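You operate a simulated robot arm through the tools that you are given. There is no shell and no other tool. Be economical: measure what you need, move in short steps, check, and stop when the job is done.

The job below is to be done with a simulated robot arm. You get a single attempt, and the scene is never put back.

## Task
Take the blue pot and put it on top of the nets box.

It is judged by the outcome, as a careful person would: the job done as asked, and still so three seconds after it is handed in. It fails if anything else is knocked over, pushed out of place, dropped, spilled or broken.

## Robot
A 6-joint arm with a two-finger parallel gripper, fixed in place. Base frame: the origin is at the foot of the arm, x ahead of it, y to its left, z up; the work surface is at about z = 0.88. Lengths are in m, angles in rad, forces in N, time in s.
With the tool pointing down near the work surface it reaches from about 0.26 to 0.66 m from the base axis. Its first joint turns from -1.152 to 1.152 rad. Payload 2.9 kg.
The tool frame sits at the grasp point between the pads (the TCP): z along the fingers, y along the line on which they close. The tips reach 0.03 m beyond it. Largest opening 0.11 m; finger width 0.02, thickness 0.01; the body of the gripper, 0.048 by 0.112 m, starts 0.055 m behind the TCP.
Orientation is told as [roll, pitch, yaw] about the base's x, y, z axes, in that order, counted from this pose: with the fingers straight down and closing along the base's y, the tool's x points along the base's -x, its y along +y and its z along -z.

## Interface
- The arm moves only by the tool move_arm. Its argument "increments" is a list of rows, each a list of 2 entries, a list of its own where there are three numbers: the shift along the tool's x, y, z in units of 150 mm (1.0 is 150 mm), then the turn, a rotation vector about the tool's x, y, z in units of 60 degrees (1.0 is 60 degrees). In form: [[[x, y, z], [ax, ay, az]], ...]. A call has 1 to 8 rows; each row is the pose to reach, as a shift and turn from the pose commanded when the call began, along the tool's axes at that moment. "jaw" is the opening, from 0 (shut) to 1 (fully open), set as the call begins (left out, the last holds). A call with a number of a shift or a turn outside -1 to 1 is refused whole. Each row takes 0.2 s and may step no farther than 0.05 m and 0.15 rad from the row before; otherwise, or with a gripper value out of range, the whole call is refused. Where a pose cannot be reached the arm comes as near as it can. A force on the tool above 40 N (or 10 N above the force at the start of the call, whichever is more), or a blocked arm, ends the call early, and 0.2 s more pass. Each finger travels about 0.108 m/s and halts on what it meets, pressing with about 44 N; the grip force reading is that of the motor and also rises with nothing between the fingers. The clock runs only during rows and for 0.2 s after the last one: add rows that repeat a pose to give the fingers time. It gives the time, the measured TCP pose, the force on the tool (base axes), the opening and the grip force at its end, in the units of the frame above (readings bear some noise).
- Cameras (640 x 400 px; columns grow to the right, rows downward): "scene" is fixed at [0.1023, 0.469, 1.3826]; the picture's right is [-0.34, -0.94, 0.00], its down [-0.53, 0.19, -0.83] and it looks along [0.78, -0.28, -0.56] (base axes); focal length 219 px, centre (320, 200). "wrist" rides on the gripper at [0.072, 0.017, -0.103] in the tool frame; the picture's right is [-0.23, 0.97, 0.00], its down [-0.76, -0.18, -0.62] and it looks along [-0.61, -0.14, 0.78] (tool axes); focal length 222 px, centre (320, 200). There is no depth. A picture from a camera that has moved, and an enlarged one, comes with that camera's place and axes in the base frame and with its lens.
- grab_frame(camera): a new picture of that camera. No time passes.
- enlarge(camera, box): a new picture of the part [left, top, right, bottom] of that camera's present view, enlarged. No time passes.
- job_done(): hands the job in; it is judged then, once.

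Go step by step. Nothing tells you positions but the pictures and the camera data: compare them with the known pose of the tool, close in by small moves and look again before you grip or let go. The budget is 90 turns and 46 pictures, counting those below and the enlarged ones. Unless the task says otherwise, let go and move clear before handing in, and close with one line.

The tools are called after ">>>" as name(argument=value, ...) on one line, values as JSON. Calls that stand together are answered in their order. move_arm: Moves the arm, as the interface text tells. Its arguments: {"type":"object","properties":{"increments":{"type":"array","items":{"type":"array"}},"jaw":{"type":"number"}},"required":["increments"]} The other tools are called the same way: grab_frame (camera) takes a picture; enlarge (camera, box) takes an enlarged picture of a part of a camera's view; job_done () hands the job in.

At the start:

```text
clock: 0.0
position: [0.3668, 0.174, 1.2582]
orientation: [-0.001, 0.001, -0.001]
contact_force: [-0.1, -0.1, -0.4]
gripper_width: 0.1097
gripper_force: 0.0
```

scene: 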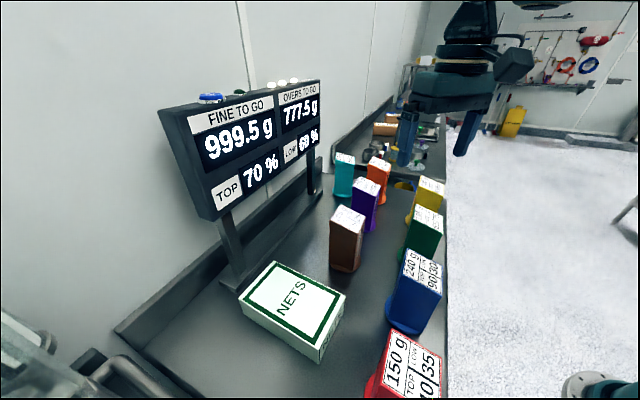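
wrist: 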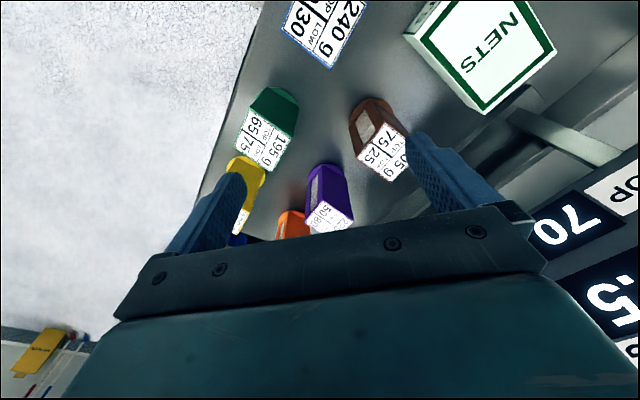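

The blue pot (240 g label) seems to stand near x≈0.30, y≈0.18, and the NETS box near (0.37, 0.43). I'll enlarge both for measuring.

>>> enlarge(camera="scene", box=[220, 160, 460, 400])

>>> enlarge(camera="wrist", box=[220, 0, 580, 225])

```text
1.67 times, centred on (340, 280) of scene
camera zoom: at [0.1023, 0.469, 1.3826], right [-0.34, -0.94, 0.0], down [-0.53, 0.19, -0.83], along [0.78, -0.28, -0.56], focal length 365 px, centre (287, 67)
```

zoom: 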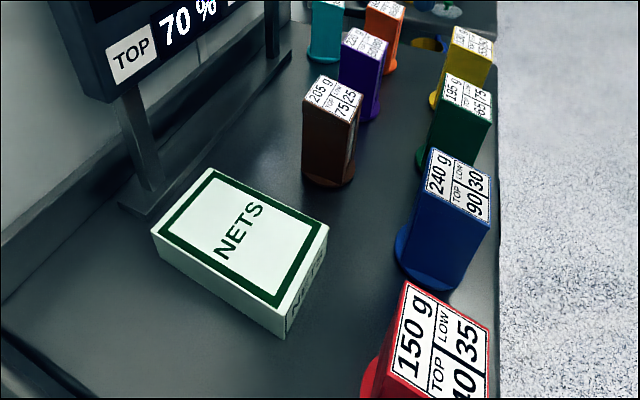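

```text
1.78 times, centred on (400, 112) of wrist
camera zoom: at [0.2948, 0.1903, 1.3601], right [0.23, 0.97, 0.0], down [0.76, -0.18, 0.62], along [0.61, -0.14, -0.78], focal length 395 px, centre (178, 356)
```

zoom: 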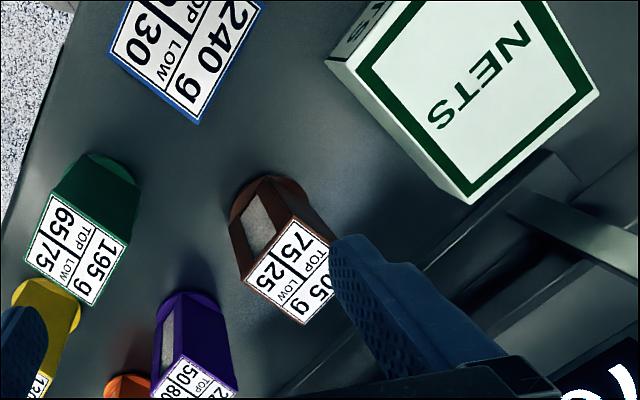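

The pot's top is about 7 cm square, turned about 45°, centred near (0.29, 0.196), top z≈1.04. The box centre is near (0.385, 0.432), top z≈0.937. I'll move above the pot and turn the tool 45°.

>>> move_arm(increments=[[[0.085, 0.025, 0.04], [0, 0, -0.125]], [[0.17, 0.05, 0.08], [0, 0, -0.25]], [[0.256, 0.075, 0.12], [0, 0, -0.375]], [[0.342, 0.1, 0.16], [0, 0, -0.5]], [[0.427, 0.122, 0.2], [0, 0, -0.625]], [[0.513, 0.147, 0.24], [0, 0, -0.75]], [[0.513, 0.147, 0.24], [0, 0, -0.75]]], jaw=1)

>>> grab_frame(camera="wrist")

>>> grab_frame(camera="scene")

```text
clock: 1.6
position: [0.2893, 0.1945, 1.221]
orientation: [-0.001, -0.001, 0.788]
contact_force: [0.0, 0.5, -0.5]
gripper_width: 0.1099
gripper_force: 0.0
```

```text
41 pictures are left
camera wrist: at [0.2266, 0.1552, 1.3238], right [-0.53, 0.85, 0.0], down [0.66, 0.41, 0.62], along [0.53, 0.33, -0.78], focal length 222 px, centre (320, 200)
```

wrist: 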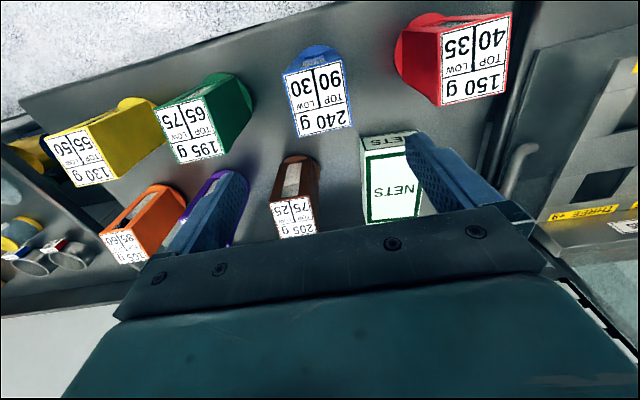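

```text
40 pictures are left
```

scene: 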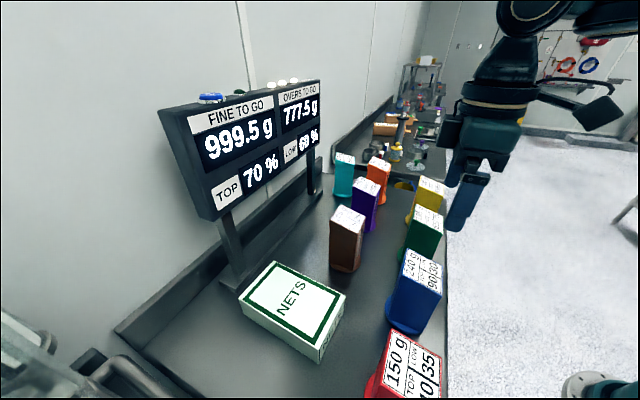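

Still on target: the wrist view puts the pot centre at about (0.291, 0.195), aligned with the tool within a couple of degrees. I'll come down to just above the lid and check again.

>>> move_arm(increments=[[[0, 0, 0.3], [0, 0, 0]], [[0, 0, 0.6], [0, 0, 0]], [[0, 0, 0.87], [0, 0, 0]], [[0, 0, 0.87], [0, 0, 0]]])

>>> grab_frame(camera="wrist")

>>> grab_frame(camera="scene")

```text
clock: 2.6
position: [0.289, 0.1938, 1.0895]
orientation: [0.001, -0.001, 0.786]
contact_force: [0.4, -0.1, -0.2]
gripper_width: 0.11
gripper_force: 0.0
```

```text
39 pictures are left
camera wrist: at [0.226, 0.1551, 1.1927], right [-0.53, 0.85, 0.0], down [0.66, 0.41, 0.62], along [0.53, 0.33, -0.78], focal length 222 px, centre (320, 200)
```

wrist: 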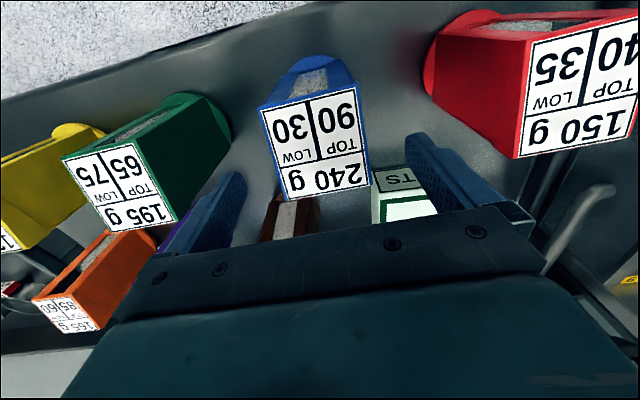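

```text
38 pictures are left
```

scene: 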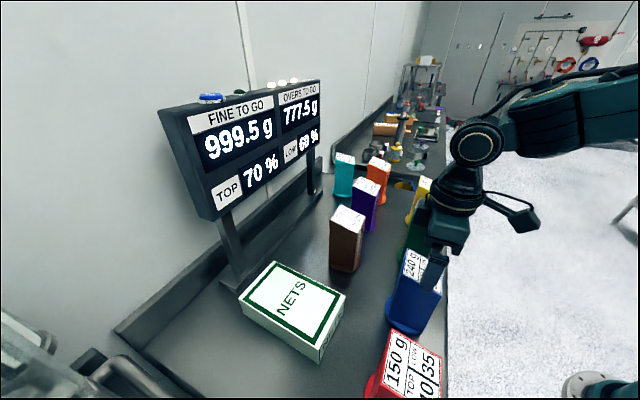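

The lid sits centred between the open fingers (centre about (0.291, 0.1945)). I'll go down to TCP z≈1.0, leaving the palm clear of the lid.

>>> move_arm(increments=[[[0, 0, 0.15], [0, 0, 0]], [[0, 0, 0.3], [0, 0, 0]], [[-0.01, 0, 0.45], [0, 0, 0]], [[-0.01, 0, 0.58], [0, 0, 0]], [[-0.01, 0, 0.58], [0, 0, 0]]])

>>> grab_frame(camera="wrist")

>>> enlarge(camera="scene", box=[340, 160, 540, 360])

```text
clock: 3.8
position: [0.2913, 0.196, 1.0041]
orientation: [0.0, -0.001, 0.784]
contact_force: [0.4, 0.0, 0.7]
gripper_width: 0.1098
gripper_force: 0.1
```

```text
37 pictures are left
camera wrist: at [0.2281, 0.1573, 1.1066], right [-0.53, 0.85, 0.0], down [0.66, 0.41, 0.62], along [0.53, 0.33, -0.78], focal length 222 px, centre (320, 200)
```

wrist: 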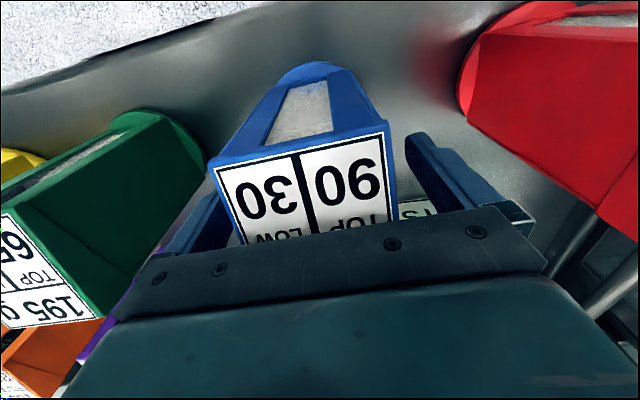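

```text
2.00 times, centred on (440, 260) of scene
camera zoom: at [0.1023, 0.469, 1.3826], right [-0.34, -0.94, 0.0], down [-0.53, 0.19, -0.83], along [0.78, -0.28, -0.56], focal length 438 px, centre (80, 80)
```

zoom: 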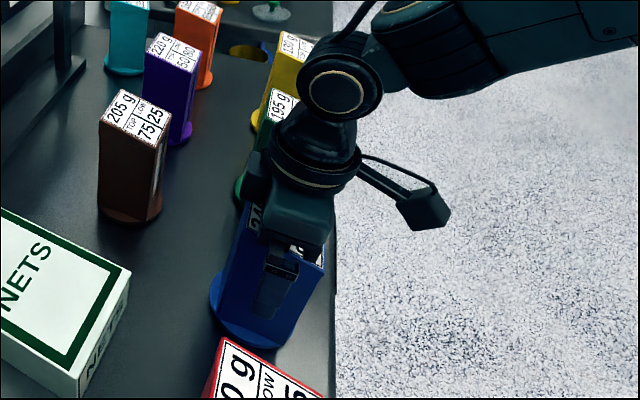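

The fingers straddle the pot with clearance on both sides and the palm is above the lid. Closing now.

>>> move_arm(increments=[[[0, 0, 0], [0, 0, 0]], [[0, 0, 0], [0, 0, 0]], [[0, 0, 0], [0, 0, 0]], [[0, 0, 0], [0, 0, 0]]], jaw=0)

```text
clock: 4.8
position: [0.2919, 0.1971, 1.0041]
orientation: [0.0, 0.0, 0.785]
contact_force: [0.4, 0.6, -0.8]
gripper_width: 0.0736
gripper_force: 43.9
```

It gripped at 0.0736 m, which matches the pot. I'll lift 12 cm and look.

>>> move_arm(increments=[[[0, 0, -0.1], [0, 0, 0]], [[0, 0, -0.3], [0, 0, 0]], [[0, 0, -0.55], [0, 0, 0]], [[0, 0, -0.8], [0, 0, 0]], [[0, 0, -0.8], [0, 0, 0]]])

>>> grab_frame(camera="scene")

>>> grab_frame(camera="wrist")

```text
clock: 6.0
position: [0.2922, 0.1967, 1.1249]
orientation: [0.0, 0.0, 0.786]
contact_force: [-0.2, -0.3, -3.3]
gripper_width: 0.0737
gripper_force: 44.0
```

```text
35 pictures are left
```

scene: 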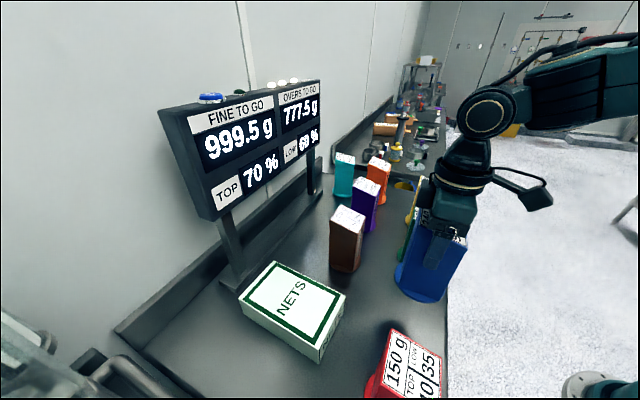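

```text
34 pictures are left
camera wrist: at [0.2286, 0.1572, 1.2267], right [-0.53, 0.85, 0.0], down [0.66, 0.41, 0.62], along [0.53, 0.33, -0.78], focal length 222 px, centre (320, 200)
```

wrist: 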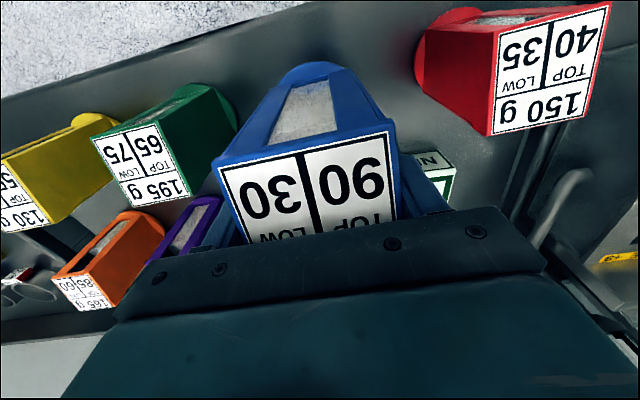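

The pot hangs upright, its bottom about 6 cm above the box top. I'll carry it halfway toward the box centre (0.385, 0.435).

>>> move_arm(increments=[[[-0.15, 0.065, 0], [0, 0, 0]], [[-0.35, 0.153, 0], [0, 0, 0]], [[-0.55, 0.24, 0], [0, 0, 0]], [[-0.7, 0.305, 0], [0, 0, 0]], [[-0.78, 0.34, 0], [0, 0, 0]]])

>>> grab_frame(camera="scene")

```text
clock: 7.2
position: [0.3362, 0.3152, 1.1239]
orientation: [0.002, 0.0, 0.785]
contact_force: [-0.2, -0.5, -4.6]
gripper_width: 0.0736
gripper_force: 43.7
```

```text
33 pictures are left
```

scene: 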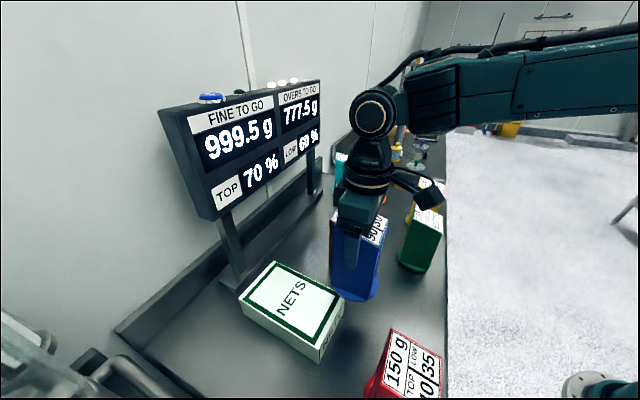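

All clear so far; the second half of the carry comes next.

>>> move_arm(increments=[[[-0.15, 0.065, 0], [0, 0, 0]], [[-0.35, 0.15, 0], [0, 0, 0]], [[-0.55, 0.23, 0], [0, 0, 0]], [[-0.71, 0.3, 0], [0, 0, 0]], [[-0.795, 0.334, 0], [0, 0, 0]], [[-0.795, 0.334, 0], [0, 0, 0]]])

>>> enlarge(camera="scene", box=[180, 160, 420, 400])

>>> grab_frame(camera="wrist")

```text
clock: 8.6
position: [0.3863, 0.435, 1.1258]
orientation: [0.001, 0.0, 0.786]
contact_force: [1.0, 0.5, -3.0]
gripper_width: 0.0735
gripper_force: 43.7
```

```text
1.67 times, centred on (300, 280) of scene
camera zoom: at [0.1024, 0.469, 1.3826], right [-0.34, -0.94, 0.0], down [-0.53, 0.19, -0.83], along [0.78, -0.28, -0.56], focal length 365 px, centre (353, 67)
```

zoom: 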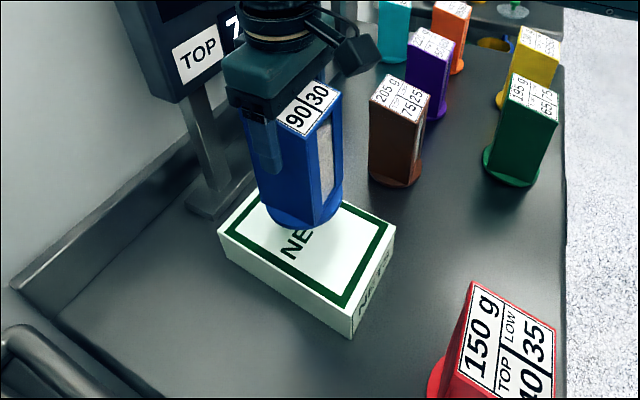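

```text
31 pictures are left
camera wrist: at [0.3232, 0.3954, 1.2283], right [-0.53, 0.85, 0.0], down [0.66, 0.41, 0.62], along [0.53, 0.33, -0.78], focal length 222 px, centre (320, 200)
```

wrist: 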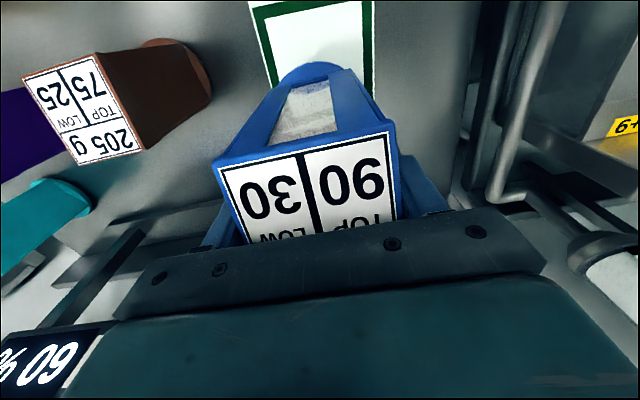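

The pot hangs over the box, laterally centred on it. I'll lower to just above the lid of the box and check.

>>> move_arm(increments=[[[0, 0, 0.1], [0, 0, 0]], [[0, 0, 0.2], [0, 0, 0]], [[0, 0, 0.32], [0, 0, 0]], [[0, 0, 0.32], [0, 0, 0]]])

>>> enlarge(camera="scene", box=[220, 200, 380, 360])

>>> grab_frame(camera="wrist")

```text
clock: 9.6
position: [0.3855, 0.4352, 1.077]
orientation: [0.0, 0.0, 0.785]
contact_force: [1.0, -0.1, -3.9]
gripper_width: 0.0733
gripper_force: 44.3
```

```text
2.50 times, centred on (300, 280) of scene
camera zoom: at [0.1024, 0.469, 1.3826], right [-0.34, -0.94, 0.0], down [-0.53, 0.19, -0.83], along [0.78, -0.28, -0.56], focal length 547 px, centre (370, 0)
```

zoom: 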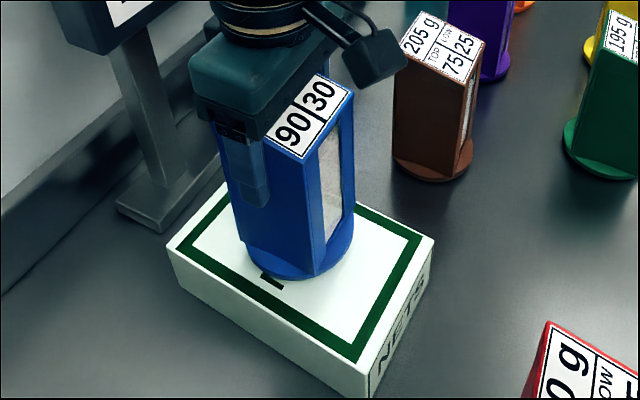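

```text
29 pictures are left
camera wrist: at [0.3236, 0.396, 1.1795], right [-0.53, 0.85, 0.0], down [0.66, 0.41, 0.62], along [0.53, 0.33, -0.78], focal length 222 px, centre (320, 200)
```

wrist: 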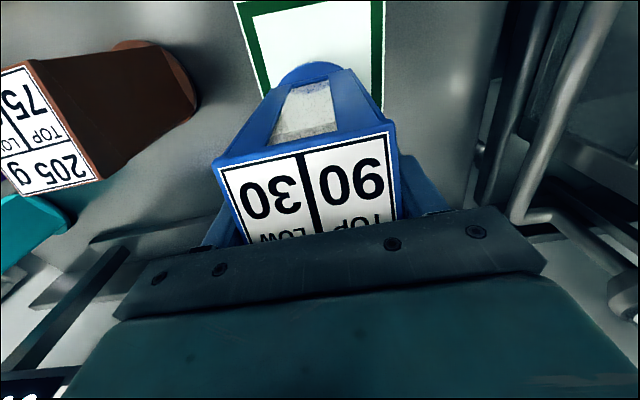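

Well centred on the box, with about 1.5 cm of gap. I'll lower gently.

>>> move_arm(increments=[[[0, 0, 0.02], [0, 0, 0]], [[0, 0, 0.04], [0, 0, 0]], [[0, 0, 0.06], [0, 0, 0]], [[0, 0, 0.07], [0, 0, 0]], [[0, 0, 0.07], [0, 0, 0]]])

>>> enlarge(camera="scene", box=[220, 200, 380, 360])

```text
clock: 10.8
position: [0.3882, 0.436, 1.0693]
orientation: [-0.001, -0.007, 0.787]
contact_force: [-2.1, -1.5, 27.3]
gripper_width: 0.0737
gripper_force: 44.4
```

```text
2.50 times, centred on (300, 280) of scene
camera zoom: at [0.102, 0.4686, 1.3828], right [-0.34, -0.94, 0.0], down [-0.53, 0.19, -0.83], along [0.78, -0.28, -0.56], focal length 547 px, centre (370, 0)
```

zoom: 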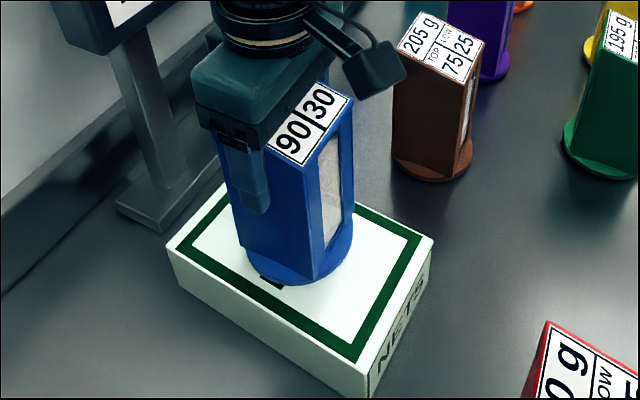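

The pot is on the box, pressing with 27 N. I'll ease up about 2 mm to relieve that before releasing.

>>> move_arm(increments=[[[0, 0, -0.007], [0, 0, 0]], [[0, 0, -0.014], [0, 0, 0]], [[0, 0, -0.014], [0, 0, 0]]])

```text
clock: 11.6
position: [0.3871, 0.437, 1.0681]
orientation: [-0.001, -0.005, 0.784]
contact_force: [5.5, 2.3, 18.6]
gripper_width: 0.0735
gripper_force: 44.1
```

Still 18 N; a little more easing is needed.

>>> move_arm(increments=[[[0, 0, -0.008], [0, 0, 0]], [[0, 0, -0.016], [0, 0, 0]], [[0, 0, -0.016], [0, 0, 0]]])

```text
clock: 12.4
position: [0.3867, 0.4349, 1.0684]
orientation: [0.001, 0.002, 0.788]
contact_force: [2.7, 2.1, 6.4]
gripper_width: 0.0734
gripper_force: 44.4
```

The force is down to about 6 N. I'll back off a hair more and then open the fingers slowly.

>>> move_arm(increments=[[[0, 0, -0.007], [0, 0, 0]], [[0, 0, -0.007], [0, 0, 0]]])

>>> move_arm(increments=[[[0, 0, 0], [0, 0, 0]], [[0, 0, 0], [0, 0, 0]], [[0, 0, 0], [0, 0, 0]]], jaw=1)

>>> enlarge(camera="scene", box=[220, 200, 380, 360])

>>> grab_frame(camera="wrist")

```text
clock: 13.0
position: [0.3859, 0.4358, 1.0699]
orientation: [0.0, 0.006, 0.786]
contact_force: [0.4, 0.0, -2.9]
gripper_width: 0.0737
gripper_force: 44.1
```

```text
clock: 13.8
position: [0.3874, 0.4363, 1.0707]
orientation: [0.001, 0.0, 0.785]
contact_force: [0.2, 0.6, -0.3]
gripper_width: 0.11
gripper_force: 0.2
```

```text
2.50 times, centred on (300, 280) of scene
camera zoom: at [0.1023, 0.469, 1.3826], right [-0.34, -0.94, 0.0], down [-0.53, 0.19, -0.83], along [0.78, -0.28, -0.56], focal length 547 px, centre (370, 0)
```

zoom: 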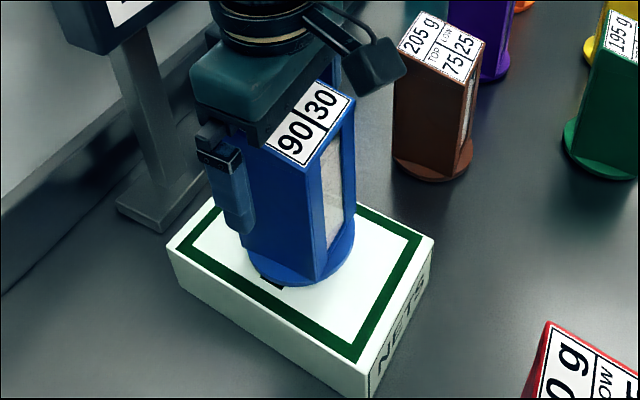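

```text
26 pictures are left
camera wrist: at [0.3235, 0.3963, 1.1736], right [-0.53, 0.85, 0.0], down [0.66, 0.41, 0.62], along [0.53, 0.33, -0.78], focal length 222 px, centre (320, 200)
```

wrist: 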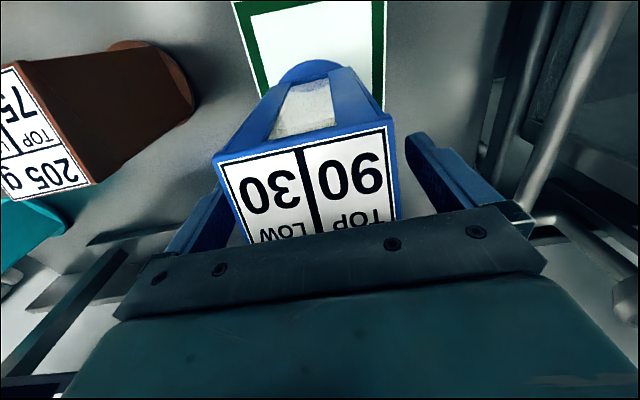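

The fingers are open with clearance on both sides and the pot stands upright. I'll retreat straight up.

>>> move_arm(increments=[[[0, 0, -0.12], [0, 0, 0]], [[0, 0, -0.35], [0, 0, 0]], [[0, 0, -0.6], [0, 0, 0]], [[0, 0, -0.85], [0, 0, 0]], [[0, 0, -0.95], [0, 0, 0]], [[0, 0, -0.95], [0, 0, 0]]])

>>> grab_frame(camera="scene")

```text
clock: 15.2
position: [0.3863, 0.4352, 1.2145]
orientation: [0.001, 0.0, 0.784]
contact_force: [-0.4, -0.2, -0.4]
gripper_width: 0.11
gripper_force: 0.1
```

```text
25 pictures are left
```

scene: 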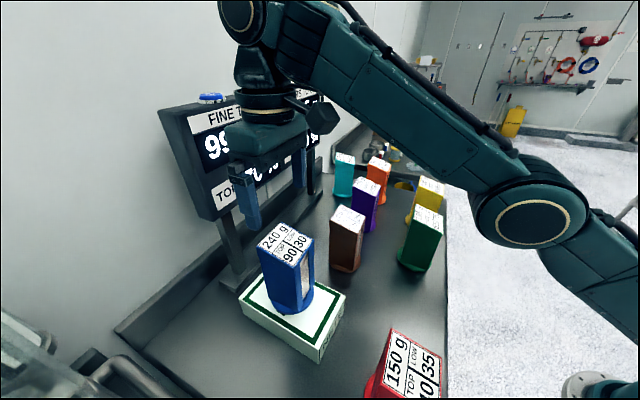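

The blue pot stands upright and centred on the nets box, everything else is where it was, and the gripper is clear. I'm handing in.

>>> job_done()

```text
The job is handed in.
```

The blue pot is standing upright on top of the nets box, the gripper is clear, and nothing else was disturbed.
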